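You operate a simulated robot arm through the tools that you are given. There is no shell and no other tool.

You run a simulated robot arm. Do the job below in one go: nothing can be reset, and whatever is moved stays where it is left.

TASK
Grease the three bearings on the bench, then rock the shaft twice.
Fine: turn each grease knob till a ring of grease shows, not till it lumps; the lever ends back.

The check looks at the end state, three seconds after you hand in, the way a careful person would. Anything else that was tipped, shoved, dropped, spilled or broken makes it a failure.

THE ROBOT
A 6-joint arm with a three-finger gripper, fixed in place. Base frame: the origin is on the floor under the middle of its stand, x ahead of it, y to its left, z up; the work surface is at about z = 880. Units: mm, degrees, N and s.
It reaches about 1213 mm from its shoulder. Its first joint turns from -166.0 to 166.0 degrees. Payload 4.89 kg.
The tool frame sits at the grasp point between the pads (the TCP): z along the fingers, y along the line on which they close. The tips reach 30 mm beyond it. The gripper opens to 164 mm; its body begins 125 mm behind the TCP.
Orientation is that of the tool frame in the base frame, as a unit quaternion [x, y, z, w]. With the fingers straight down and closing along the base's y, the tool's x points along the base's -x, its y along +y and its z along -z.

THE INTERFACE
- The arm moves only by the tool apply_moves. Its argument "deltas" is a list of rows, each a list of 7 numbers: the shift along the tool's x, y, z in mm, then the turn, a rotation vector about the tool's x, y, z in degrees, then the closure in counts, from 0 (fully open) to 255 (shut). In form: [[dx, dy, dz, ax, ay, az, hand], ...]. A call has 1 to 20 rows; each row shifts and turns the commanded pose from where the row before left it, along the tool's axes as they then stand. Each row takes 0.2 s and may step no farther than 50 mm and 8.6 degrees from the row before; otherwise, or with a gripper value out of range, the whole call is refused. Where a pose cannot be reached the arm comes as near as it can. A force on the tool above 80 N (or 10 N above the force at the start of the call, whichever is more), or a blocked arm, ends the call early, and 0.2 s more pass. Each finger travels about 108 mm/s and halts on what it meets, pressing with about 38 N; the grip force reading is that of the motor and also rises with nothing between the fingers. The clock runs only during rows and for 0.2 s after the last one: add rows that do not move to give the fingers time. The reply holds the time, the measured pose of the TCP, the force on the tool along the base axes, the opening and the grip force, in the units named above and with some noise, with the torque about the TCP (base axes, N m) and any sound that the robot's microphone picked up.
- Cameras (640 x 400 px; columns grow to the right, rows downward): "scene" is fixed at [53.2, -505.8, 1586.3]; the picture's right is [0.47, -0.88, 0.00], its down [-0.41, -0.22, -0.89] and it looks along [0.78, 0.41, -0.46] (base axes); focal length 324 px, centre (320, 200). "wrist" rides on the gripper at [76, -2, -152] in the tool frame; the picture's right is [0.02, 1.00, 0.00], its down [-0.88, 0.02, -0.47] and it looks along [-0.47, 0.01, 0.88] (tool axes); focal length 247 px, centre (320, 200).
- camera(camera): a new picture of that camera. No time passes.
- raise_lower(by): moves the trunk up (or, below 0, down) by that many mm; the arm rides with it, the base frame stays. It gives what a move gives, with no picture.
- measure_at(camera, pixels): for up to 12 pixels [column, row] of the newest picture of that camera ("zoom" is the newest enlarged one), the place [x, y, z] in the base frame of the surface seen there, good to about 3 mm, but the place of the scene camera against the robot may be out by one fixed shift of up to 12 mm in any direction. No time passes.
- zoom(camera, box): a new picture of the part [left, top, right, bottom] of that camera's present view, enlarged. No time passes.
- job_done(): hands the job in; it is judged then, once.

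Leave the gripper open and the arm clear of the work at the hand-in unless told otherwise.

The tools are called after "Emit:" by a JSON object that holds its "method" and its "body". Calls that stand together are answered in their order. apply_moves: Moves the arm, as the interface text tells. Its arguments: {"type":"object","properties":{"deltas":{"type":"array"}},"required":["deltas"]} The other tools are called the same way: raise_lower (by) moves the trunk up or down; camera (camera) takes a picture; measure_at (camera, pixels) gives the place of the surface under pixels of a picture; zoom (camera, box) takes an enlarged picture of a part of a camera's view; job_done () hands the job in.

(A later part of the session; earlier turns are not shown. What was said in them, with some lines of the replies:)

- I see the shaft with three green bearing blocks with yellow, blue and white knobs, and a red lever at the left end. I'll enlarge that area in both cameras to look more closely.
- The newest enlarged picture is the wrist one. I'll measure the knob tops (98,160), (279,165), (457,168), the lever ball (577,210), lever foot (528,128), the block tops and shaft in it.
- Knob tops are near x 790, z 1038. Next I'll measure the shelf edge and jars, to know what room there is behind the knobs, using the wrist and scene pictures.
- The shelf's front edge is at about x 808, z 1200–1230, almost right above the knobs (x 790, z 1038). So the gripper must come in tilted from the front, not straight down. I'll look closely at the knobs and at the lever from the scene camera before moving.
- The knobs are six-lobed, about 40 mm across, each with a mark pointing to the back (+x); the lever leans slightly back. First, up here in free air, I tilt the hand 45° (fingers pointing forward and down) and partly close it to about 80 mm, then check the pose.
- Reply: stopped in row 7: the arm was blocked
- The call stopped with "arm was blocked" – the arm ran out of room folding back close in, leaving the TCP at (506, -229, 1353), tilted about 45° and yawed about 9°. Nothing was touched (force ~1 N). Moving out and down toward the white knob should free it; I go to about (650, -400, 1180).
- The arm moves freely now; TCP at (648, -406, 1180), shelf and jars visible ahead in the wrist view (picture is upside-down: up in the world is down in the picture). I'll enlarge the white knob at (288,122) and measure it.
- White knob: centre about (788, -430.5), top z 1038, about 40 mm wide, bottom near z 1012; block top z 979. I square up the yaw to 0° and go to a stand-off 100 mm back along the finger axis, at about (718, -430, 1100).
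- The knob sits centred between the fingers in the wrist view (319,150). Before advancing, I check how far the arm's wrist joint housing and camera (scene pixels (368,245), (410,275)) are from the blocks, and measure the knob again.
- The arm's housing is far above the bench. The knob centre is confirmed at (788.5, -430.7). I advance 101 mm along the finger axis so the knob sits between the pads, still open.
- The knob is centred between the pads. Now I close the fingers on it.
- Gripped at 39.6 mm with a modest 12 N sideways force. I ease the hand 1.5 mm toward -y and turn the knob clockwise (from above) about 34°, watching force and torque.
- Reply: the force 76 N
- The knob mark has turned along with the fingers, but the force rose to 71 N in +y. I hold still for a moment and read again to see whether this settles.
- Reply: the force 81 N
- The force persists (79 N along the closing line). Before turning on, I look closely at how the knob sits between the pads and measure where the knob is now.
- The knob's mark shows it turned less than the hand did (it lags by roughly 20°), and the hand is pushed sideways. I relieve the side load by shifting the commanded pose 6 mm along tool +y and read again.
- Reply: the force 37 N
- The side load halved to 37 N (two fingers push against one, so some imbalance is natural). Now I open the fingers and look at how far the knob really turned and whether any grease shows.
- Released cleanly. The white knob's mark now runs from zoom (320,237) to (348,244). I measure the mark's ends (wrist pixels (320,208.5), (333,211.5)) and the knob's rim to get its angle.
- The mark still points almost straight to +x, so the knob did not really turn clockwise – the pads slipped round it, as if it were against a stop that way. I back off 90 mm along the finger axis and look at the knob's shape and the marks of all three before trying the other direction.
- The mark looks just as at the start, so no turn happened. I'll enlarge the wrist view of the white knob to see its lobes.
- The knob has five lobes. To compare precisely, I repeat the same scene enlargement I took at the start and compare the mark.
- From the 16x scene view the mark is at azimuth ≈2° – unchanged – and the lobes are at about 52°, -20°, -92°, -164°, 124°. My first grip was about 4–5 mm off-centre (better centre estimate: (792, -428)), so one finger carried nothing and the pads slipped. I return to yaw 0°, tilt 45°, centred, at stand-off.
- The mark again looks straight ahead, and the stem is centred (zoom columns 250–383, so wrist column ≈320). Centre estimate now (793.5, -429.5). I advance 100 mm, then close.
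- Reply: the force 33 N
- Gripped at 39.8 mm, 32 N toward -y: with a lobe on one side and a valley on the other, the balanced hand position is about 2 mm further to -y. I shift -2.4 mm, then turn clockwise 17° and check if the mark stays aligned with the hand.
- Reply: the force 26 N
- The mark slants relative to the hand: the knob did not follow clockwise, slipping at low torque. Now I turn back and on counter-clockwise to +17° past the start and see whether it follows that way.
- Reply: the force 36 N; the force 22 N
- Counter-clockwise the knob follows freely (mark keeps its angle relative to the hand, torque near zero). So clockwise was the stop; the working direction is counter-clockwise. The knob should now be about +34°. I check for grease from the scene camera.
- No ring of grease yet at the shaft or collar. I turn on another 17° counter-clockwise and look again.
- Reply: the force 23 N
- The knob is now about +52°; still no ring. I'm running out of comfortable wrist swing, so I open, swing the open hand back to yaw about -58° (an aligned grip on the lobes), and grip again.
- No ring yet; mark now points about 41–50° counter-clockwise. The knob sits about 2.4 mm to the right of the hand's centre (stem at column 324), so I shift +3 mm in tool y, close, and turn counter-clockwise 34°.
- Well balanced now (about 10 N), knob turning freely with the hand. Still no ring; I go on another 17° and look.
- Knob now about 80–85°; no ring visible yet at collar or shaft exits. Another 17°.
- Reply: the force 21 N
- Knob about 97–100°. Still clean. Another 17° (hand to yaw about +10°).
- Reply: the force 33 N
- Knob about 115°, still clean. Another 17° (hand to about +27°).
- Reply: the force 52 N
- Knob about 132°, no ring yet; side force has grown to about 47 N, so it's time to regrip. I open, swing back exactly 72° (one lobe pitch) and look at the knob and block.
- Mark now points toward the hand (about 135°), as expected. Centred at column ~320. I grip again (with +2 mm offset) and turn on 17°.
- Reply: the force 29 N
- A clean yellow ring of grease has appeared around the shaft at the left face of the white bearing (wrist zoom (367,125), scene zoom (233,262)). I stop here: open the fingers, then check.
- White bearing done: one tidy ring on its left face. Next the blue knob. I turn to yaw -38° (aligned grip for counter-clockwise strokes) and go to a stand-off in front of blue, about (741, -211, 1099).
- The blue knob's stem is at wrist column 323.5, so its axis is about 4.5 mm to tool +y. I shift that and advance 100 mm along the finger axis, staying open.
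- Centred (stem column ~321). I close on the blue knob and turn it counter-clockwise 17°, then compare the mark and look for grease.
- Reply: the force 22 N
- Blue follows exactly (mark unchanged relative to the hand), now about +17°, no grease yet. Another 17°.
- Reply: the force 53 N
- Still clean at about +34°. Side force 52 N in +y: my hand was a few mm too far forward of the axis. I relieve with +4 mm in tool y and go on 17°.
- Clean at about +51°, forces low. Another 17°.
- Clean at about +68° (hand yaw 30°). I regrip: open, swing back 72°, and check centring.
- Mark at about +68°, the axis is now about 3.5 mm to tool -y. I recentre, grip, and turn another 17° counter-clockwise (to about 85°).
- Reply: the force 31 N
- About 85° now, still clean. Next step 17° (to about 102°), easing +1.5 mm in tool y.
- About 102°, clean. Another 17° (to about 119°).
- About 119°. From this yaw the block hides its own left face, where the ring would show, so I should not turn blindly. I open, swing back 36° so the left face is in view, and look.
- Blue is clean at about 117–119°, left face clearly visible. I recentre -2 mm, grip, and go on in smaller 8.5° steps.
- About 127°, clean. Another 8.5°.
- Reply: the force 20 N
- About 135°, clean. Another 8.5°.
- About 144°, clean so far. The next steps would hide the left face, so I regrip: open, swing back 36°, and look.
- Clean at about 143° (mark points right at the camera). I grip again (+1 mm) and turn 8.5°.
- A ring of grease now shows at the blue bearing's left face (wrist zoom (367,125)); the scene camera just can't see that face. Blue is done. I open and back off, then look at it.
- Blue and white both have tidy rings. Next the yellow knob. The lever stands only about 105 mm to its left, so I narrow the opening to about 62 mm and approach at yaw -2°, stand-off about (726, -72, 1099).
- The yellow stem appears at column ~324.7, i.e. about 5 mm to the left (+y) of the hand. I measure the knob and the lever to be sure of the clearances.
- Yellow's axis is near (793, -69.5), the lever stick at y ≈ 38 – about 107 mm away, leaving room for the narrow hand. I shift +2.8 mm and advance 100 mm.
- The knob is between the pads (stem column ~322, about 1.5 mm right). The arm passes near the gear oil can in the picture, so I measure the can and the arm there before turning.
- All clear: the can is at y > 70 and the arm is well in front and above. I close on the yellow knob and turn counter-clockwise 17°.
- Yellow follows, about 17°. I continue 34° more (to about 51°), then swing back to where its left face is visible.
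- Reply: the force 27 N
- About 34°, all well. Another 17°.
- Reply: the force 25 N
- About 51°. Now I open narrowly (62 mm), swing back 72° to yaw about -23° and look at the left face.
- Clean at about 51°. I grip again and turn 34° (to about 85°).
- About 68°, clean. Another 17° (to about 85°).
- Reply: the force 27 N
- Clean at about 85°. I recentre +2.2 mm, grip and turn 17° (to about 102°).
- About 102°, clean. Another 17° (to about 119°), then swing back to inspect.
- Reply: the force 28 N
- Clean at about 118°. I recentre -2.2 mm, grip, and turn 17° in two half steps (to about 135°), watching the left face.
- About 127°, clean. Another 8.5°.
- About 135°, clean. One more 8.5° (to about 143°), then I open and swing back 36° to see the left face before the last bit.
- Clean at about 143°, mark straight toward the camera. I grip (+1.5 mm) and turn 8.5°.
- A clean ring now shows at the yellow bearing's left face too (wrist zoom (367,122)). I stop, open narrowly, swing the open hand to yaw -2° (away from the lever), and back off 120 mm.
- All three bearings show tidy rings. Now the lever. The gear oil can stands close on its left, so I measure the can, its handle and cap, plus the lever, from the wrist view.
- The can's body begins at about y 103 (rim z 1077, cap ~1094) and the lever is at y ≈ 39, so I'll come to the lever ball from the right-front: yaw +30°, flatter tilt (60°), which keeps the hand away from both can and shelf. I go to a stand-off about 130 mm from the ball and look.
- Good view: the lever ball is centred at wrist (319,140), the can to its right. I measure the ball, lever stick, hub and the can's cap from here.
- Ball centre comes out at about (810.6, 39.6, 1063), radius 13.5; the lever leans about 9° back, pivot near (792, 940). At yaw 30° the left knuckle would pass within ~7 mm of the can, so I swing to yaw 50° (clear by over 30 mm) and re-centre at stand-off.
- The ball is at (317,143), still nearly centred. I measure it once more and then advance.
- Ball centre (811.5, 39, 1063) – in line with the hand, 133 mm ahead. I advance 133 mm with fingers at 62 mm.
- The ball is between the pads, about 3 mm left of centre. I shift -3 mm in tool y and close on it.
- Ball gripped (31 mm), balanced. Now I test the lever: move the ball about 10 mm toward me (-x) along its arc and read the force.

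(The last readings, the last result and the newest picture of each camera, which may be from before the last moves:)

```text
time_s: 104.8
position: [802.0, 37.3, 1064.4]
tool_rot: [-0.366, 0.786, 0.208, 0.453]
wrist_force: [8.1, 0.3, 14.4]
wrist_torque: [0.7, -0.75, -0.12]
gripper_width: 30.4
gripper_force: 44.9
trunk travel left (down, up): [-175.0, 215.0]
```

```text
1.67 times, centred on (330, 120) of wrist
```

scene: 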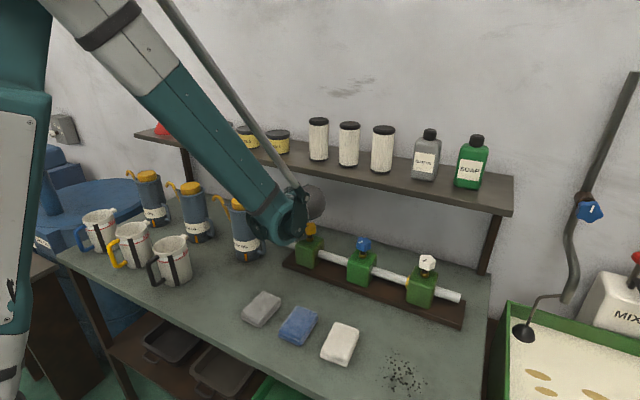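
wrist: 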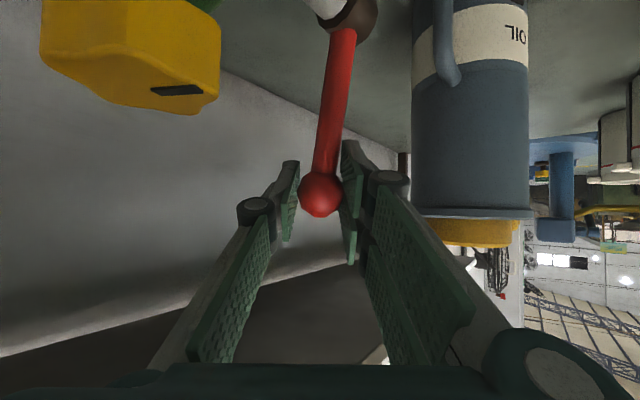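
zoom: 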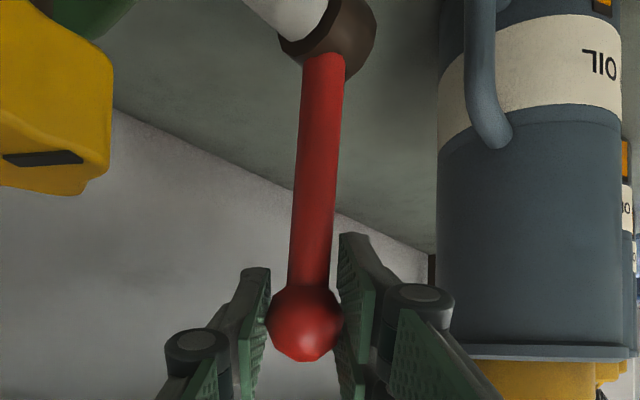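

The lever follows easily toward me (force ~16 N, mostly upward). I carry on along the arc to about 13° forward of upright and check.

Emit:
{"method": "apply_moves", "body": {"deltas": [[3.06, 7.01, -5.03, 0, 0, 0, 255], [3.07, 7.01, -5.04, 0, 0, 0, 255], [3.94, 6.59, -4.11, 0, 0, 0, 255], [3.95, 6.59, -4.11, 0, 0, 0, 255], [0, 0, 0, 0, 0, 0, 255]]}}

Emit:
{"method": "zoom", "body": {"camera": "wrist", "box": [230, 0, 430, 240]}}

```text
time_s: 106.0
position: [767.4, 38.4, 1060.4]
tool_rot: [-0.366, 0.786, 0.207, 0.452]
wrist_force: [2.4, -4.3, -6.9]
wrist_torque: [0.54, -0.19, 0.04]
gripper_width: 30.2
gripper_force: 44.8
trunk travel left (down, up): [-175.0, 215.0]
```

```text
1.67 times, centred on (330, 120) of wrist
```

zoom: 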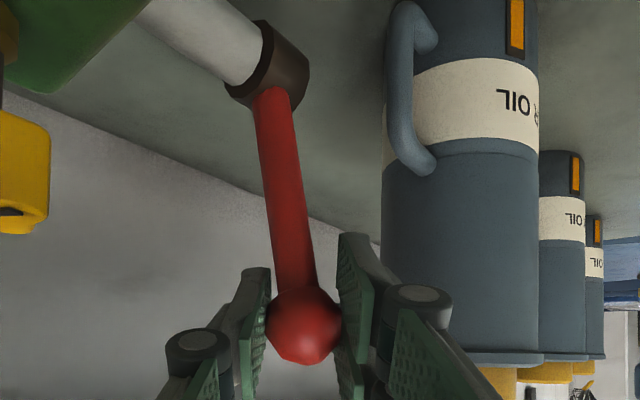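

It swings smoothly (13° forward, forces under 10 N). I continue forward toward about 29° and watch for a stop.

Emit:
{"method": "apply_moves", "body": {"deltas": [[4.9, 6.4, -3.36, 0, 0, 0, 255], [4.9, 6.41, -3.37, 0, 0, 0, 255], [5.75, 6.06, -2.53, 0, 0, 0, 255], [5.75, 6.06, -2.54, 0, 0, 0, 255], [0, 0, 0, 0, 0, 0, 255]]}}

Emit:
{"method": "zoom", "body": {"camera": "wrist", "box": [230, 0, 430, 240]}}

```text
time_s: 107.2
position: [733.5, 39.3, 1046.9]
tool_rot: [-0.367, 0.785, 0.209, 0.453]
wrist_force: [9.9, 11.2, 24.4]
wrist_torque: [0.74, -2.44, 0.42]
gripper_width: 32.6
gripper_force: 44.6
trunk travel left (down, up): [-175.0, 215.0]
```

```text
1.67 times, centred on (330, 120) of wrist
```

zoom: 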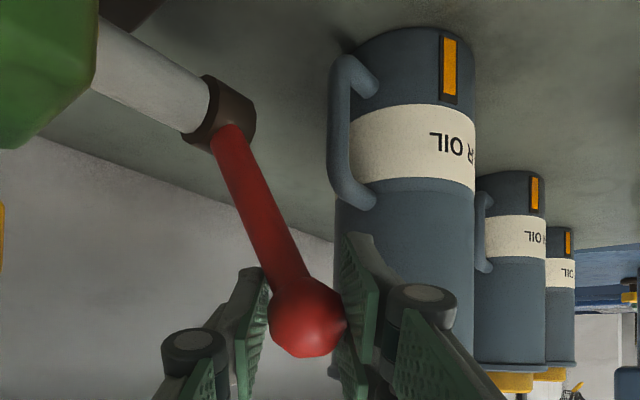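

At about 28° forward: force 28 N, a bit more. I nudge another 4° to see whether this is the stop.

Emit:
{"method": "apply_moves", "body": {"deltas": [[3.1, 2.8, -0.9, 0, 0, 0, 255], [3.2, 2.8, -0.85, 0, 0, 0, 255], [0, 0, 0, 0, 0, 0, 255]]}}

Emit:
{"method": "zoom", "body": {"camera": "wrist", "box": [230, 0, 430, 240]}}

```text
time_s: 108.0
position: [726.8, 38.6, 1043.3]
tool_rot: [-0.366, 0.786, 0.207, 0.453]
wrist_force: [4.7, 14.3, 29.5]
wrist_torque: [0.43, -2.47, 0.01]
gripper_width: 35.2
gripper_force: 45.1
trunk travel left (down, up): [-175.0, 215.0]
```

```text
1.67 times, centred on (330, 120) of wrist
```

zoom: 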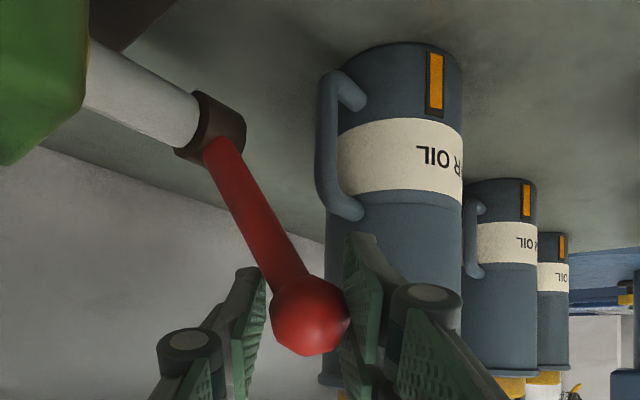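

No hard stop: the grip is being pried because the stick leans against the left pad (width grew to 35 mm). I turn the hand with the lever instead: rotate 24° about the lever's swing axis around the ball to re-align, then read the force.

Emit:
{"method": "apply_moves", "body": {"deltas": [[0, 0, 0, 2.33, -3.86, -3.96, 255], [0, 0, 0, 2.33, -3.86, -3.96, 255], [0, 0, 0, 2.33, -3.86, -3.96, 255], [0, 0, 0, 2.33, -3.86, -3.96, 255], [0, 0, 0, 0, 0, 0, 255]]}}

Emit:
{"method": "zoom", "body": {"camera": "wrist", "box": [230, 0, 430, 240]}}

Emit:
{"method": "camera", "body": {"camera": "scene"}}

```text
time_s: 109.2
position: [729.9, 38.5, 1044.7]
tool_rot: [-0.403, 0.675, 0.126, 0.605]
wrist_force: [0.8, 17.4, -12.9]
wrist_torque: [-0.65, 0.7, -0.29]
gripper_width: 30.5
gripper_force: 45.3
trunk travel left (down, up): [-175.0, 215.0]
```

```text
1.67 times, centred on (330, 120) of wrist
```

zoom: 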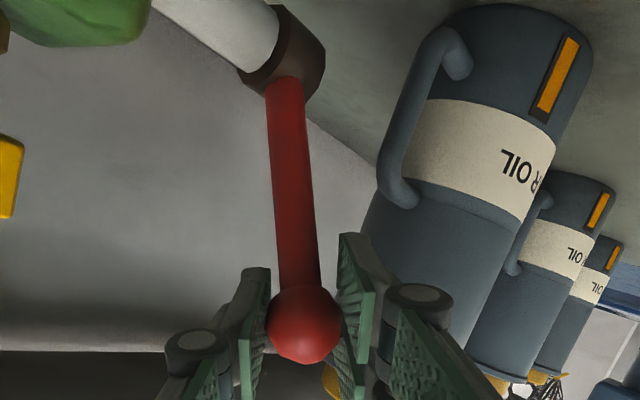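

```text
taken
```

scene: 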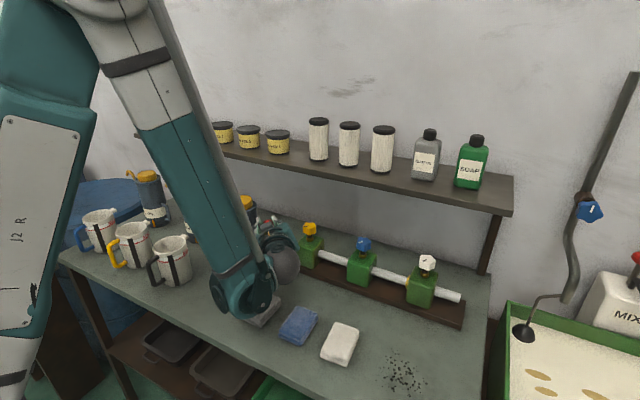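

Re-aligned: grip back to 30.5 mm, forces low. The arm is lower now, so I check how high the wrist housing is over the cloths and mugs.

Emit:
{"method": "measure_at", "body": {"camera": "scene", "pixels": [[235, 300], [240, 315], [262, 315], [285, 275], [225, 270], [262, 290], [186, 250], [270, 250]]}}

Emit:
{"method": "zoom", "body": {"camera": "scene", "box": [160, 190, 360, 340]}}

```text
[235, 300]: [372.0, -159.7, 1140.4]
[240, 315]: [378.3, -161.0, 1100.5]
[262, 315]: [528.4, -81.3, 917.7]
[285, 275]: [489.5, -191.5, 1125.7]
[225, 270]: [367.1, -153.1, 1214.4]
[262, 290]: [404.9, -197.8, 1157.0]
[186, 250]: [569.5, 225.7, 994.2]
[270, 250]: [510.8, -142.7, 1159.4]
```

```text
2.67 times, centred on (260, 265) of scene
```

zoom: 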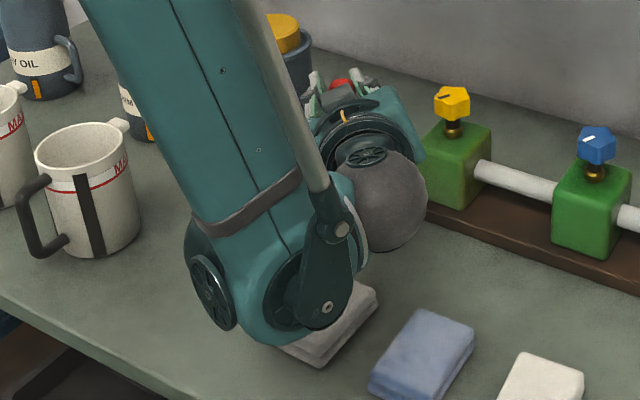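

The housing is 180 mm above the cloth – fine. I push the lever further forward with the hand turning along, 4° per row, two rows, feeling for a stop.

Emit:
{"method": "apply_moves", "body": {"deltas": [[3.99, 6.63, -4.11, 1.57, -2.57, -2.63, 255], [3.99, 6.63, -4.11, 1.57, -2.57, -2.63, 255], [0, 0, 0, 0, 0, 0, 255]]}}

Emit:
{"method": "zoom", "body": {"camera": "wrist", "box": [230, 0, 430, 240]}}

```text
time_s: 110.0
position: [735.1, 33.0, 1074.8]
tool_rot: [-0.41, 0.632, 0.099, 0.65]
wrist_force: [4.4, 20.4, -9.5]
wrist_torque: [0.32, -0.01, 0.17]
gripper_width: 31.2
gripper_force: 45.1
out of reach, approached as far as the arm can: row 1, 2
trunk travel left (down, up): [-175.0, 215.0]
```

```text
1.67 times, centred on (330, 120) of wrist
```

zoom: 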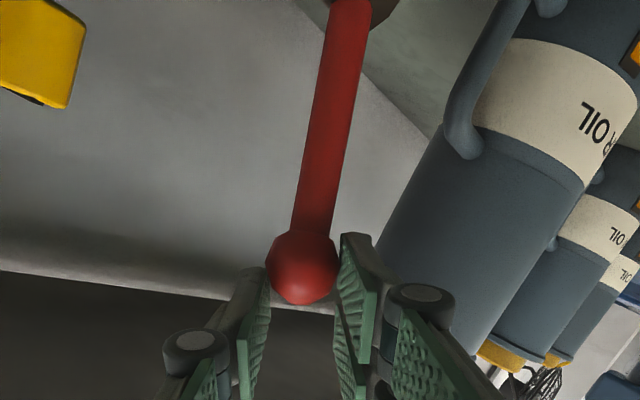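

The arm ran out of reach in that posture and rose about 30 mm instead, so the pads slid up on the ball; nothing else touched. I look at the whole view and measure where the ball is.

Emit:
{"method": "camera", "body": {"camera": "wrist"}}

Emit:
{"method": "measure_at", "body": {"camera": "wrist", "pixels": [[312, 158], [328, 90], [340, 30]]}}

Emit:
{"method": "zoom", "body": {"camera": "scene", "box": [200, 180, 340, 290]}}

```text
taken
```

wrist: 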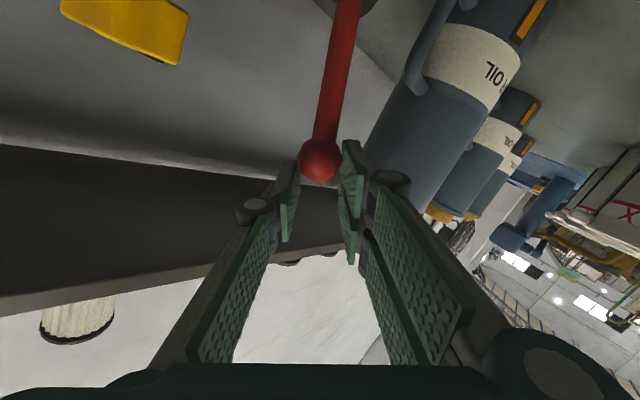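

```text
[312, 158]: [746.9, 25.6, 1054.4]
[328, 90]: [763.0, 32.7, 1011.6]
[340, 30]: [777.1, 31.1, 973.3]
```

```text
3.64 times, centred on (270, 235) of scene
```

zoom: 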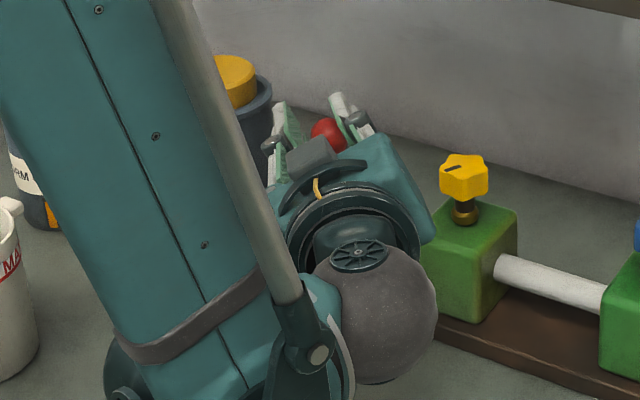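

The lever came back to about 19° forward as the hand rose; the ball sits near the pads' edge. I loosen slightly (to about 40 mm, the ball stays caged) and see where the hand and lever settle.

Emit:
{"method": "apply_moves", "body": {"deltas": [[0, 0, 0, 0, 0, 0, 215], [0, 0, 0, 0, 0, 0, 193], [0, 0, 0, 0, 0, 0, 193]]}}

Emit:
{"method": "camera", "body": {"camera": "wrist"}}

Emit:
{"method": "measure_at", "body": {"camera": "wrist", "pixels": [[318, 158], [328, 90], [340, 30]]}}

```text
time_s: 110.8
position: [735.4, 32.4, 1074.5]
tool_rot: [-0.41, 0.632, 0.098, 0.65]
wrist_force: [-0.1, -0.8, 0.6]
wrist_torque: [-0.02, -0.01, 0.02]
gripper_width: 40.0
gripper_force: 0.0
trunk travel left (down, up): [-175.0, 215.0]
```

```text
taken
```

wrist: 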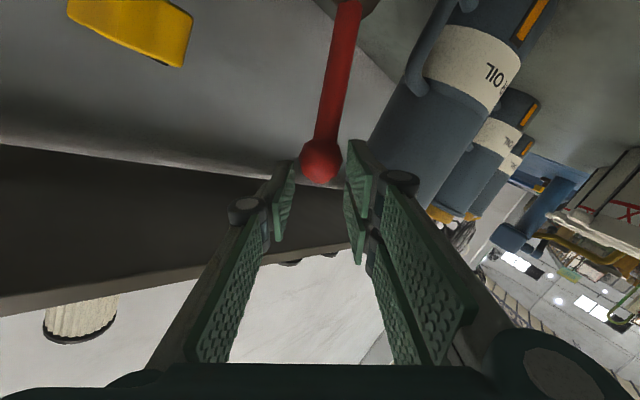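

```text
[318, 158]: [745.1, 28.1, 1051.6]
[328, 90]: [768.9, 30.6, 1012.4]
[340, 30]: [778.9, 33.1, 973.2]
```

The lever stays where it is when loosened (it has friction), good. I withdraw 60 mm along the fingers, turn the hand back by 12° about the swing axis to a posture with more reach, and look again.

Emit:
{"method": "apply_moves", "body": {"deltas": [[0, 0, -20, 0, 0, 0, 193], [0, 0, -20, 0, 0, 0, 193], [0, 0, -20, 0, 0, 0, 193], [0, 0, 0, -2.34, 3.86, 3.95, 193], [0, 0, 0, -2.34, 3.86, 3.95, 193], [0, 0, 0, 0, 0, 0, 193]]}}

Emit:
{"method": "camera", "body": {"camera": "wrist"}}

Emit:
{"method": "camera", "body": {"camera": "scene"}}

```text
time_s: 112.2
position: [692.9, -9.2, 1086.6]
tool_rot: [-0.396, 0.696, 0.141, 0.582]
wrist_force: [0.1, -0.2, 0.2]
wrist_torque: [-0.04, -0.03, -0.05]
gripper_width: 39.8
gripper_force: 0.1
out of reach, approached as far as the arm can: row 1, 3
trunk travel left (down, up): [-175.0, 215.0]
```

```text
taken
```

wrist: 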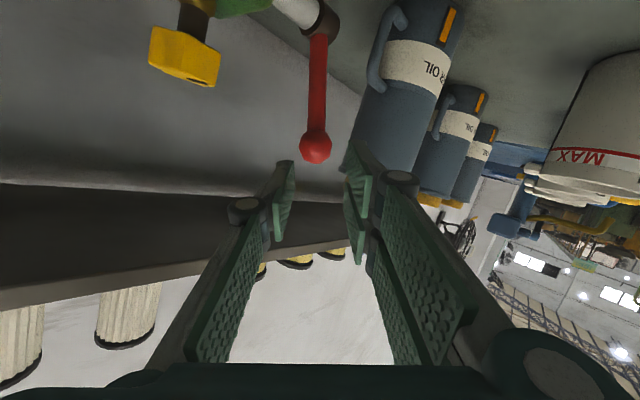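

```text
taken
```

scene: 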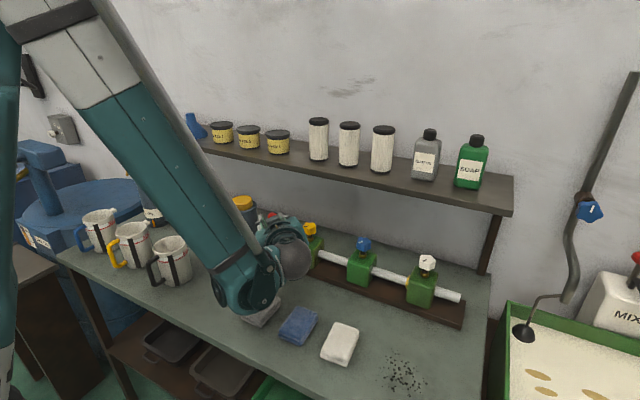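

The lever ball is visible at (315,145). A lower yaw (30°) with the fingers kept at 40 mm would avoid prying and reach better; for that I check the can's handle height and position first.

Emit:
{"method": "measure_at", "body": {"camera": "wrist", "pixels": [[376, 88], [382, 86], [372, 70], [380, 40], [395, 15], [365, 110], [355, 140], [372, 150], [420, 130], [315, 145], [316, 90], [316, 45]]}}

```text
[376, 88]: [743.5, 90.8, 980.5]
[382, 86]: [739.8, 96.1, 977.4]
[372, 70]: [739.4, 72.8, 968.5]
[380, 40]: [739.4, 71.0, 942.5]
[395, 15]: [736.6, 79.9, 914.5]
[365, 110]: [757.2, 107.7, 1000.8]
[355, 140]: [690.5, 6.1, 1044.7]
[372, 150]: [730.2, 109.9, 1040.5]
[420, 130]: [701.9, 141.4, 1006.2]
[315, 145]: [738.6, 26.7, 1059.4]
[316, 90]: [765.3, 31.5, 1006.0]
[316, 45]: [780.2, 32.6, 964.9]
```

The handle tops out at z ≈ 985, below where the fingers will pass. I re-orient to yaw 30°, tilt 60°, at a stand-off 90 mm from the ball (now at about (749, 38, 1059)).

Emit:
{"method": "apply_moves", "body": {"deltas": [[0, 0, 0, -2.59, 4.33, 4.4, 193], [0, 0, 0, -2.59, 4.33, 4.4, 193], [0, 0, 0, -2.59, 4.33, 4.4, 193], [0, 0, 0, 5.76, 0, 3.36, 193], [0, 0, 0, 5.76, 0, 3.36, 193], [0, 0, 0, 5.76, 0, 3.36, 193], [-12.5, 13.4, -13.9, 0, 0, 0, 193], [0, 0, 0, 0, 0, 0, 193], [0, 0, 0, 0, 0, 0, 193]]}}

Emit:
{"method": "camera", "body": {"camera": "wrist"}}

Emit:
{"method": "measure_at", "body": {"camera": "wrist", "pixels": [[319, 155], [319, 165], [319, 145]]}}

```text
time_s: 114.2
position: [681.9, -0.4, 1105.5]
tool_rot: [-0.223, 0.838, 0.125, 0.482]
wrist_force: [-0.3, 0.8, -0.4]
wrist_torque: [0.0, 0.01, -0.05]
gripper_width: 39.7
gripper_force: 0.0
trunk travel left (down, up): [-175.0, 215.0]
```

```text
taken
```

wrist: 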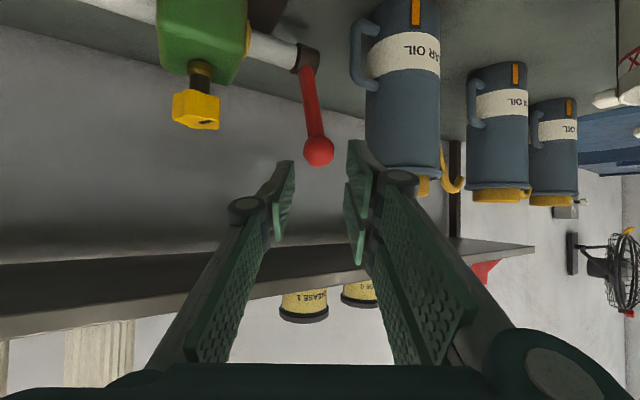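

```text
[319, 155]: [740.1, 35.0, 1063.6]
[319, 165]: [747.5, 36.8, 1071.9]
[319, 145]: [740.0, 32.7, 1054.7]
```

Ball centred at (319,150), about 93 mm ahead. I advance with the fingers at about 46 mm and then close on it.

Emit:
{"method": "apply_moves", "body": {"deltas": [[1.5, 0.8, 20, 0, 0, 0, 183], [0, 0, 25, 0, 0, 0, 183], [0, 0, 25, 0, 0, 0, 183], [0, 0, 15, 0, 0, 0, 183], [0, 0, 8, 0, 0, 0, 183], [0, 0, 0, 0, 0, 0, 183]]}}

Emit:
{"method": "camera", "body": {"camera": "wrist"}}

```text
time_s: 115.6
position: [751.1, 39.4, 1056.2]
tool_rot: [-0.224, 0.838, 0.126, 0.482]
wrist_force: [0.1, -1.3, 0.8]
wrist_torque: [0.03, 0.0, 0.0]
gripper_width: 46.3
gripper_force: 0.3
trunk travel left (down, up): [-175.0, 215.0]
```

```text
taken
```

wrist: 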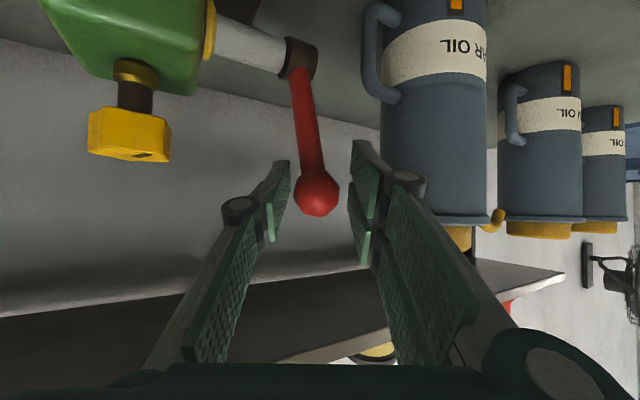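

The ball is between the pads. I close and push forward along the arc to about 31° forward, then feel further for a stop.

Emit:
{"method": "apply_moves", "body": {"deltas": [[0, 0, 0, 0, 0, 0, 215], [0, 0, 0, 0, 0, 0, 255], [0, 0, 0, 0, 0, 0, 255], [0, 0, 0, 0, 0, 0, 255]]}}

```text
time_s: 116.6
position: [749.5, 39.4, 1056.6]
tool_rot: [-0.224, 0.838, 0.125, 0.482]
wrist_force: [-0.1, -10.6, -2.5]
wrist_torque: [0.38, 0.0, 0.11]
gripper_width: 30.3
gripper_force: 44.9
trunk travel left (down, up): [-175.0, 215.0]
```

Gripped at 30.3 mm, lever at about 21° forward. I move on to about 31° forward.

Emit:
{"method": "apply_moves", "body": {"deltas": [[4.23, 2.6, -2.81, 0, 0, 0, 255], [4.24, 2.6, -2.81, 0, 0, 0, 255], [4.35, 2.39, -2.31, 0, 0, 0, 255], [4.35, 2.39, -2.32, 0, 0, 0, 255], [0, 0, 0, 0, 0, 0, 255]]}}

Emit:
{"method": "zoom", "body": {"camera": "wrist", "box": [230, 0, 430, 240]}}

```text
time_s: 117.8
position: [730.3, 38.8, 1047.8]
tool_rot: [-0.224, 0.838, 0.126, 0.482]
wrist_force: [12.1, -6.4, 14.5]
wrist_torque: [-0.08, -2.19, -0.12]
gripper_width: 30.4
gripper_force: 44.8
trunk travel left (down, up): [-175.0, 215.0]
```

```text
1.67 times, centred on (330, 120) of wrist
```

zoom: 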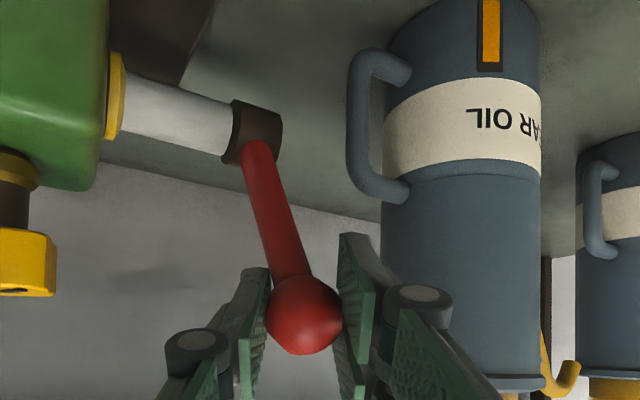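

At about 30° forward, still no stop. Another 5°, then 5° more.

Emit:
{"method": "apply_moves", "body": {"deltas": [[4.64, 2.27, -1.92, 0, 0, 0, 255], [4.64, 2.28, -1.92, 0, 0, 0, 255], [0, 0, 0, 0, 0, 0, 255]]}}

Emit:
{"method": "apply_moves", "body": {"deltas": [[4.81, 2.13, -1.51, 0, 0, 0, 255], [4.82, 2.13, -1.52, 0, 0, 0, 255], [0, 0, 0, 0, 0, 0, 255]]}}

Emit:
{"method": "zoom", "body": {"camera": "wrist", "box": [230, 0, 430, 240]}}

```text
time_s: 118.6
position: [720.1, 40.5, 1042.5]
tool_rot: [-0.224, 0.837, 0.126, 0.482]
wrist_force: [3.8, -2.3, 14.3]
wrist_torque: [-0.57, -1.36, -0.61]
gripper_width: 31.6
gripper_force: 44.7
trunk travel left (down, up): [-175.0, 215.0]
```

```text
time_s: 119.4
position: [711.6, 40.7, 1034.9]
tool_rot: [-0.224, 0.838, 0.126, 0.481]
wrist_force: [5.0, 11.7, 22.0]
wrist_torque: [0.0, -2.33, -0.33]
gripper_width: 33.0
gripper_force: 44.8
trunk travel left (down, up): [-175.0, 215.0]
```

```text
1.67 times, centred on (330, 120) of wrist
```

zoom: 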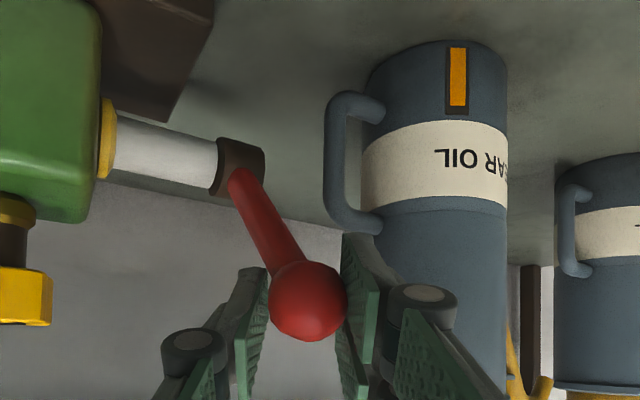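

About 41° forward (a 50° swing from rest) with no stop felt; the hand nears the can handle's region, so this is far enough. Now I bring the lever back along its arc, first to about 15° forward.

Emit:
{"method": "apply_moves", "body": {"deltas": [[-10.71, -4.83, 3.51, 0, 0, 0, 255], [-9.15, -4.63, 4.02, 0, 0, 0, 255], [-8.64, -4.82, 4.72, 0, 0, 0, 255], [-8.08, -5.07, 5.55, 0, 0, 0, 255], [-7.43, -5.21, 6.23, 0, 0, 0, 255], [0, 0, 0, 0, 0, 0, 255]]}}

Emit:
{"method": "zoom", "body": {"camera": "wrist", "box": [230, 0, 430, 240]}}

```text
time_s: 120.8
position: [762.1, 40.0, 1060.5]
tool_rot: [-0.224, 0.838, 0.125, 0.482]
wrist_force: [-9.9, 26.8, -1.1]
wrist_torque: [-0.35, 1.24, 0.11]
gripper_width: 30.7
gripper_force: 45.1
trunk travel left (down, up): [-175.0, 215.0]
```

```text
1.67 times, centred on (330, 120) of wrist
```

zoom: 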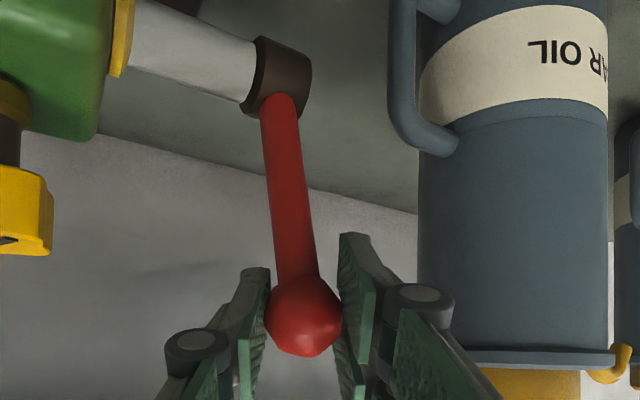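

It comes back smoothly (15° forward). I go on to about 5° back of upright.

Emit:
{"method": "apply_moves", "body": {"deltas": [[-6.74, -5.31, 6.83, 0, 0, 0, 255], [-5.96, -5.4, 7.48, 0, 0, 0, 255], [-5.23, -5.45, 8.02, 0, 0, 0, 255], [-4.37, -5.44, 8.52, 0, 0, 0, 255], [0, 0, 0, 0, 0, 0, 255]]}}

Emit:
{"method": "zoom", "body": {"camera": "wrist", "box": [230, 0, 430, 240]}}

Emit:
{"method": "camera", "body": {"camera": "scene"}}

```text
time_s: 122.0
position: [805.7, 39.3, 1063.0]
tool_rot: [-0.223, 0.838, 0.125, 0.482]
wrist_force: [0.2, 4.8, -17.1]
wrist_torque: [0.04, -0.24, -0.24]
gripper_width: 30.6
gripper_force: 45.4
trunk travel left (down, up): [-175.0, 215.0]
```

```text
1.67 times, centred on (330, 120) of wrist
```

zoom: 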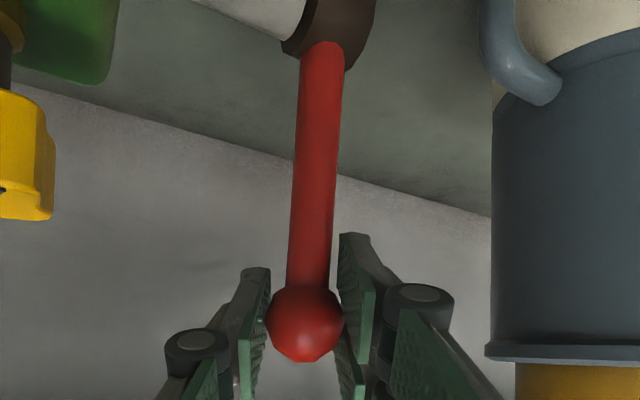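

```text
taken
```

scene: 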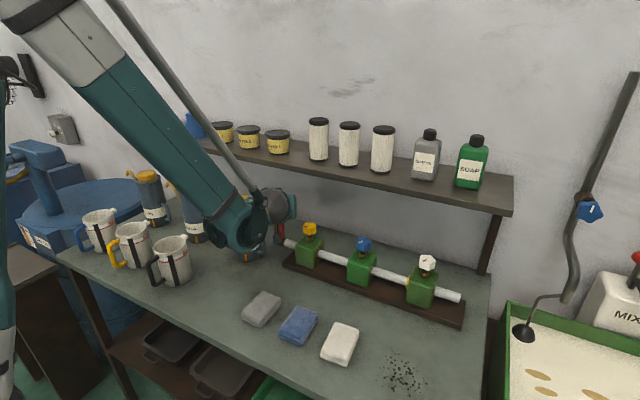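

Everything is as it should be. Now the last bit back to the rest angle (about 9° back), feeling for a stop there.

Emit:
{"method": "apply_moves", "body": {"deltas": [[-1.38, -2.05, 3.37, 0, 0, 0, 255], [-1.38, -2.05, 3.37, 0, 0, 0, 255], [0, 0, 0, 0, 0, 0, 255]]}}

Emit:
{"method": "apply_moves", "body": {"deltas": [[-1.15, -1.98, 3.2, 0, 0, 0, 255], [0, 0, 0, 0, 0, 0, 255]]}}

```text
time_s: 122.8
position: [813.0, 39.4, 1062.3]
tool_rot: [-0.224, 0.838, 0.126, 0.482]
wrist_force: [-9.2, -8.1, -19.1]
wrist_torque: [-0.57, 0.81, -0.16]
gripper_width: 30.7
gripper_force: 44.8
trunk travel left (down, up): [-175.0, 215.0]
```

```text
time_s: 123.4
position: [814.9, 39.2, 1063.0]
tool_rot: [-0.224, 0.838, 0.126, 0.481]
wrist_force: [-26.2, -11.1, -21.8]
wrist_torque: [-0.68, 0.9, -0.1]
gripper_width: 30.3
gripper_force: 45.0
trunk travel left (down, up): [-175.0, 215.0]
```

The push back now meets firm resistance (force rose to 26 N for 2 mm): that is the back stop, the same as where it began. First rock done. Second rock: forward along the arc again, first to upright-and-beyond.

Emit:
{"method": "apply_moves", "body": {"deltas": [[1.15, 1.98, -3.2, 0, 0, 0, 255], [2.76, 4.1, -6.74, 0, 0, 0, 255], [4.37, 5.44, -8.52, 0, 0, 0, 255], [5.23, 5.45, -8.02, 0, 0, 0, 255], [5.96, 5.4, -7.48, 0, 0, 0, 255], [6.74, 5.31, -6.83, 0, 0, 0, 255], [0, 0, 0, 0, 0, 0, 255]]}}

Emit:
{"method": "apply_moves", "body": {"deltas": [[7.43, 5.21, -6.23, 0, 0, 0, 255], [8.08, 5.07, -5.55, 0, 0, 0, 255], [8.64, 4.82, -4.72, 0, 0, 0, 255], [9.15, 4.63, -4.02, 0, 0, 0, 255], [10.71, 4.83, -3.51, 0, 0, 0, 255], [0, 0, 0, 0, 0, 0, 255]]}}

Emit:
{"method": "zoom", "body": {"camera": "wrist", "box": [230, 0, 430, 240]}}

```text
time_s: 125.0
position: [761.8, 39.0, 1059.5]
tool_rot: [-0.224, 0.838, 0.127, 0.481]
wrist_force: [10.5, -21.4, -5.7]
wrist_torque: [0.77, -1.0, -0.07]
gripper_width: 30.7
gripper_force: 44.5
trunk travel left (down, up): [-175.0, 215.0]
```

```text
time_s: 126.4
position: [711.2, 43.0, 1034.1]
tool_rot: [-0.225, 0.838, 0.127, 0.481]
wrist_force: [5.2, 38.4, 18.4]
wrist_torque: [0.76, -2.05, -0.24]
gripper_width: 30.7
gripper_force: 44.4
trunk travel left (down, up): [-175.0, 215.0]
```

```text
1.67 times, centred on (330, 120) of wrist
```

zoom: 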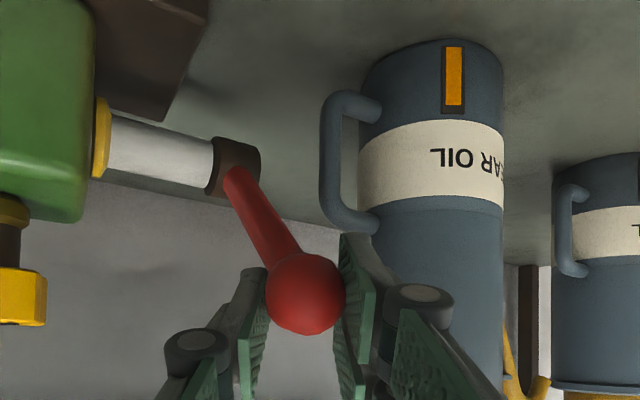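

Second forward swing reached about 41° again. Now back along the arc to the stop.

Emit:
{"method": "apply_moves", "body": {"deltas": [[-10.71, -4.83, 3.51, 0, 0, 0, 255], [-9.15, -4.63, 4.02, 0, 0, 0, 255], [-8.64, -4.82, 4.72, 0, 0, 0, 255], [-8.08, -5.07, 5.55, 0, 0, 0, 255], [-7.43, -5.21, 6.23, 0, 0, 0, 255], [0, 0, 0, 0, 0, 0, 255]]}}

Emit:
{"method": "apply_moves", "body": {"deltas": [[-6.74, -5.31, 6.83, 0, 0, 0, 255], [-5.96, -5.4, 7.48, 0, 0, 0, 255], [-5.23, -5.45, 8.02, 0, 0, 0, 255], [-4.37, -5.44, 8.52, 0, 0, 0, 255], [-2.76, -4.1, 6.74, 0, 0, 0, 255], [0, 0, 0, 0, 0, 0, 255]]}}

Emit:
{"method": "apply_moves", "body": {"deltas": [[-1.15, -1.98, 3.2, 0, 0, 0, 255], [0, 0, 0, 0, 0, 0, 255]]}}

Emit:
{"method": "camera", "body": {"camera": "wrist"}}

```text
time_s: 127.8
position: [760.5, 40.9, 1060.4]
tool_rot: [-0.223, 0.838, 0.125, 0.482]
wrist_force: [-9.5, 21.7, -6.7]
wrist_torque: [-0.4, 1.24, 0.08]
gripper_width: 30.5
gripper_force: 45.3
trunk travel left (down, up): [-175.0, 215.0]
```

```text
time_s: 129.2
position: [815.1, 39.3, 1063.9]
tool_rot: [-0.224, 0.838, 0.126, 0.482]
wrist_force: [-6.7, -9.4, -18.2]
wrist_torque: [-0.34, 0.55, -0.21]
gripper_width: 30.6
gripper_force: 45.2
trunk travel left (down, up): [-175.0, 215.0]
```

```text
time_s: 129.8
position: [816.4, 39.9, 1062.9]
tool_rot: [-0.223, 0.838, 0.125, 0.482]
wrist_force: [-29.1, -15.4, -19.2]
wrist_torque: [-0.59, 0.76, 0.04]
gripper_width: 30.5
gripper_force: 44.9
trunk travel left (down, up): [-175.0, 215.0]
```

```text
taken
```

wrist: 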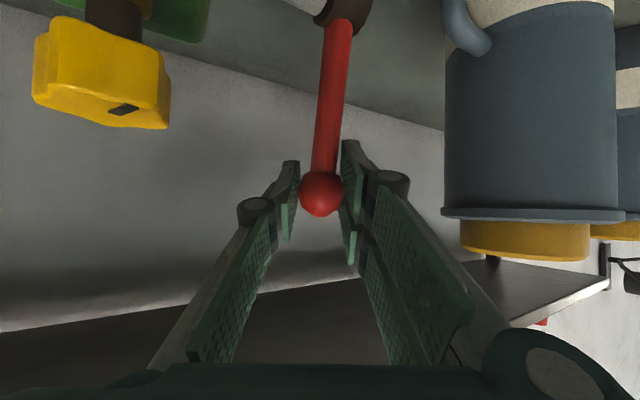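

The lever is back against its stop (29 N resistance, ball at (816, 40, 1063)). Two rocks done. I open just enough (46 mm) and withdraw straight back along the fingers.

Emit:
{"method": "apply_moves", "body": {"deltas": [[0, 0, 0, 0, 0, 0, 215], [0, 0, 0, 0, 0, 0, 183], [0, 0, 0, 0, 0, 0, 183]]}}

Emit:
{"method": "camera", "body": {"camera": "wrist"}}

```text
time_s: 130.6
position: [816.9, 39.7, 1062.9]
tool_rot: [-0.224, 0.838, 0.126, 0.482]
wrist_force: [-0.3, -0.9, -0.2]
wrist_torque: [-0.02, -0.02, -0.02]
gripper_width: 46.5
gripper_force: 0.0
trunk travel left (down, up): [-175.0, 215.0]
```

```text
taken
```

wrist: 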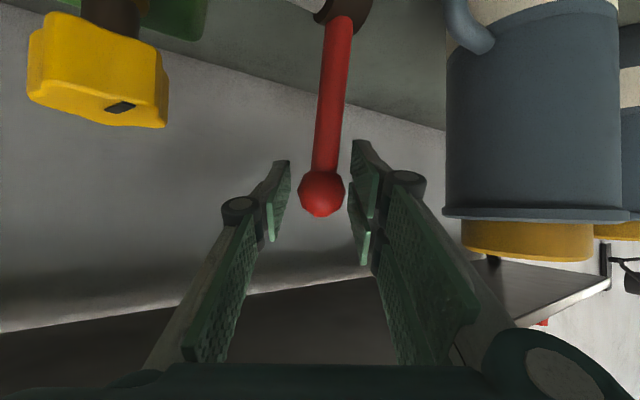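

Released; the ball stays put. The right pad is a little nearer, so I shift 2 mm to tool +y and withdraw 120 mm.

Emit:
{"method": "apply_moves", "body": {"deltas": [[0, 2, 0, 0, 0, 0, 183], [0, 0, -20, 0, 0, 0, 183], [0, 0, -25, 0, 0, 0, 183], [0, 0, -25, 0, 0, 0, 183], [0, 0, -25, 0, 0, 0, 183], [0, 0, -25, 0, 0, 0, 183], [0, 0, 0, 0, 0, 0, 183]]}}

Emit:
{"method": "camera", "body": {"camera": "wrist"}}

Emit:
{"method": "measure_at", "body": {"camera": "wrist", "pixels": [[319, 142], [322, 100], [326, 60]]}}

```text
time_s: 132.2
position: [723.7, -9.0, 1122.7]
tool_rot: [-0.224, 0.838, 0.126, 0.481]
wrist_force: [-0.2, 0.3, 0.8]
wrist_torque: [0.01, -0.03, 0.0]
gripper_width: 46.3
gripper_force: 0.0
trunk travel left (down, up): [-175.0, 215.0]
```

```text
taken
```

wrist: 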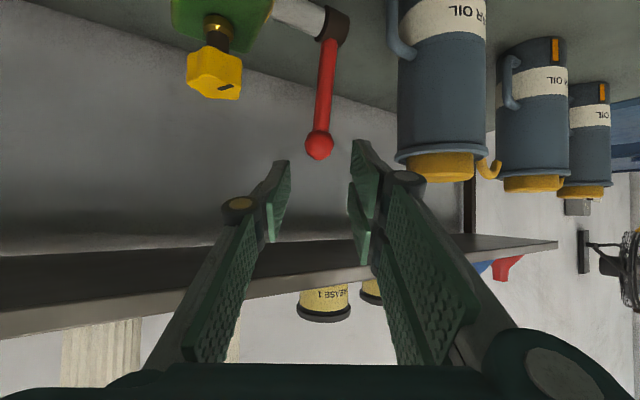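

```text
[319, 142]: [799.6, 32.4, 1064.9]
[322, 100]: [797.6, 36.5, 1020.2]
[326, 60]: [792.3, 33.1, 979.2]
```

The lever is exactly where it was at the start (ball (799.6, 32, 1065) by the same view). Now I lift the hand up and back, away from the work, and open it fully.

Emit:
{"method": "apply_moves", "body": {"deltas": [[-7.8, -2.5, -46.2, 0, 0, 0, 183], [-7.8, -2.5, -46.2, 0, 0, 0, 183], [-7.8, -2.5, -46.2, 0, 0, 0, 183], [-7.8, -2.5, -46.2, 0, 0, 0, 100], [-7.8, -2.5, -46.2, 0, 0, 0, 0], [0, 0, 0, 0, 0, 0, 0], [0, 0, 0, 0, 0, 0, 0]]}}

Emit:
{"method": "camera", "body": {"camera": "scene"}}

Emit:
{"method": "camera", "body": {"camera": "wrist"}}

```text
time_s: 133.8
position: [573.3, -109.8, 1273.3]
tool_rot: [-0.223, 0.838, 0.125, 0.481]
wrist_force: [-0.6, -0.4, 0.2]
wrist_torque: [0.0, -0.05, -0.03]
gripper_width: 164.2
gripper_force: 0.2
trunk travel left (down, up): [-175.0, 215.0]
```

```text
taken
```

scene: 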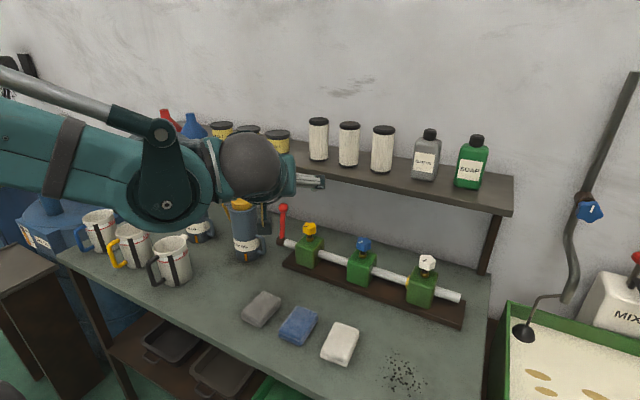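

```text
taken
```

wrist: 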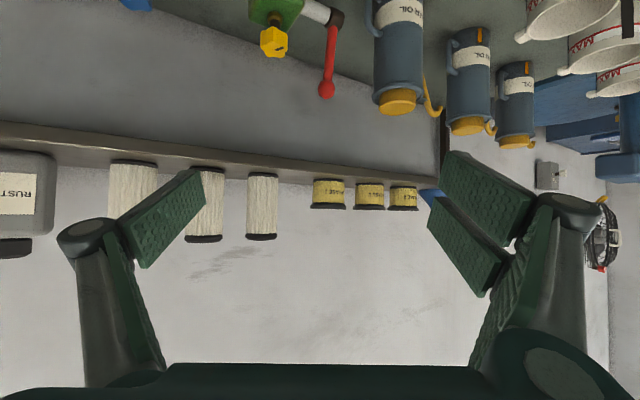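

Nothing else has moved. To verify the three rings once more I swing the hand (in free air) to yaw about -26°, so the wrist camera sees the blocks' left faces.

Emit:
{"method": "apply_moves", "body": {"deltas": [[0, 0, 0, 6.91, 0, 4.03, 0], [0, 0, 0, 6.91, 0, 4.03, 0], [0, 0, 0, 6.91, 0, 4.03, 0], [0, 0, 0, 6.91, 0, 4.03, 0], [0, 0, 0, 6.91, 0, 4.03, 0], [0, 0, 0, 6.91, 0, 4.03, 0], [0, 0, 0, 6.91, 0, 4.03, 0], [0, 0, 0, 0, 7, 0, 0], [0, 0, 0, 0, 7, 0, 0], [0, 0, 0, 0, 0, 0, 0]]}}

Emit:
{"method": "camera", "body": {"camera": "wrist"}}

Emit:
{"method": "camera", "body": {"camera": "scene"}}

```text
time_s: 136.0
position: [576.5, -108.8, 1274.2]
tool_rot: [0.209, 0.897, -0.09, 0.379]
wrist_force: [0.3, -0.4, 0.1]
wrist_torque: [0.03, 0.03, -0.03]
gripper_width: 164.1
gripper_force: 0.0
trunk travel left (down, up): [-175.0, 215.0]
```

```text
taken
```

wrist: 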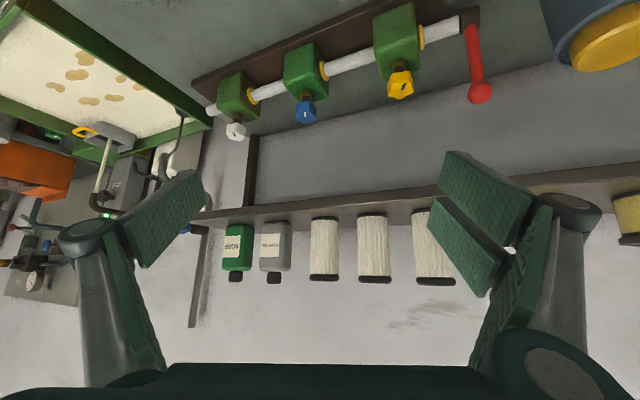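

```text
taken
```

scene: 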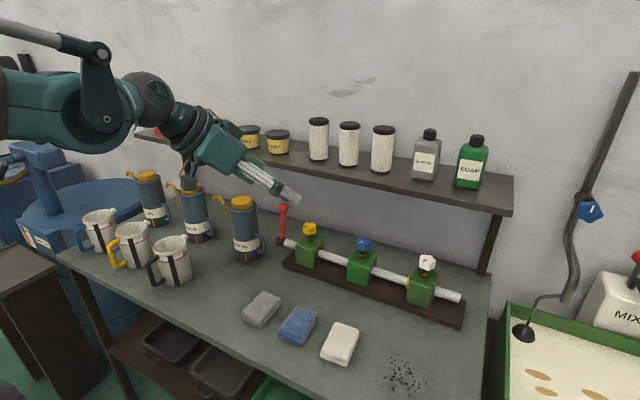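

All three blocks are in view with the lever at rest. I enlarge both pictures for a last check of the rings and lever.

Emit:
{"method": "zoom", "body": {"camera": "wrist", "box": [190, 0, 500, 150]}}

Emit:
{"method": "zoom", "body": {"camera": "scene", "box": [260, 190, 480, 330]}}

```text
2.06 times, centred on (345, 75) of wrist
```

zoom: 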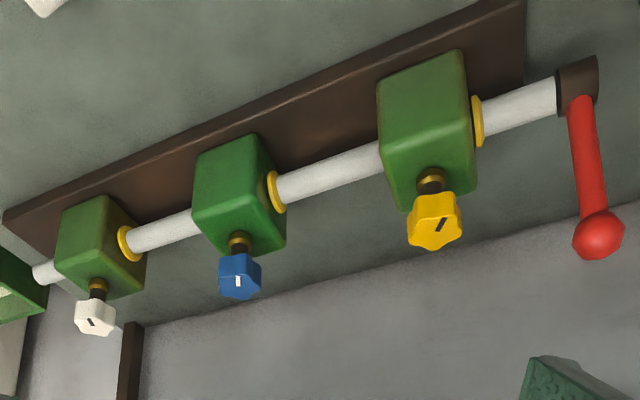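

```text
2.86 times, centred on (370, 260) of scene
```

zoom: 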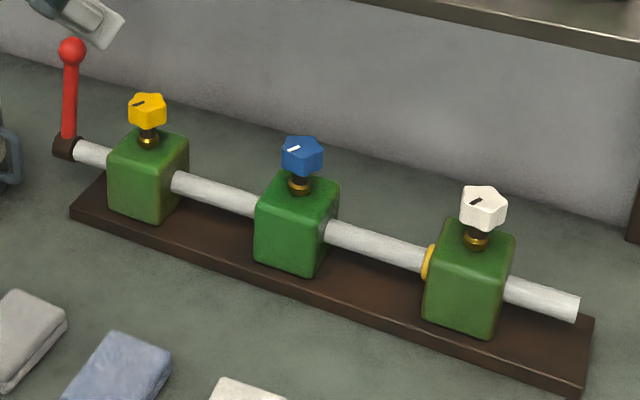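

All three bearings show one even ring of grease with no lumps. The lever ball is at the same spot as at the start (scene zoom (72,50)). Bench and shelf are undisturbed, the gripper is fully open and the arm is clear, so I hand the job in.

Emit:
{"method": "job_done", "body": {}}

```text
The job is handed in.
```

I greased all three bearings, rocked the shaft twice, and handed the job in. I have no result from the check yet.

- **Grease:** white, blue and yellow each show one even yellow ring at the left face of the block, with no lumps. The knobs only turn counter-clockwise, and each ring appeared at about 145–150° of turn.
- **White knob:** my first tries were clockwise, and the fingers slipped round it at its stop. The knob did not move and nothing was damaged.
- **Rocking:** I swung the lever about 50° toward the robot and back to its stop, twice. On the first swing the arm ran out of reach, so the lever dropped back partway, to about 20° forward. I let go, took a new grip and finished the swing, so it could look like one and a half swings.
- **End state:** the lever rests against its back stop, where it started. In the last pictures nothing else on the bench or shelf looks moved. The gripper is fully open and the arm is clear.
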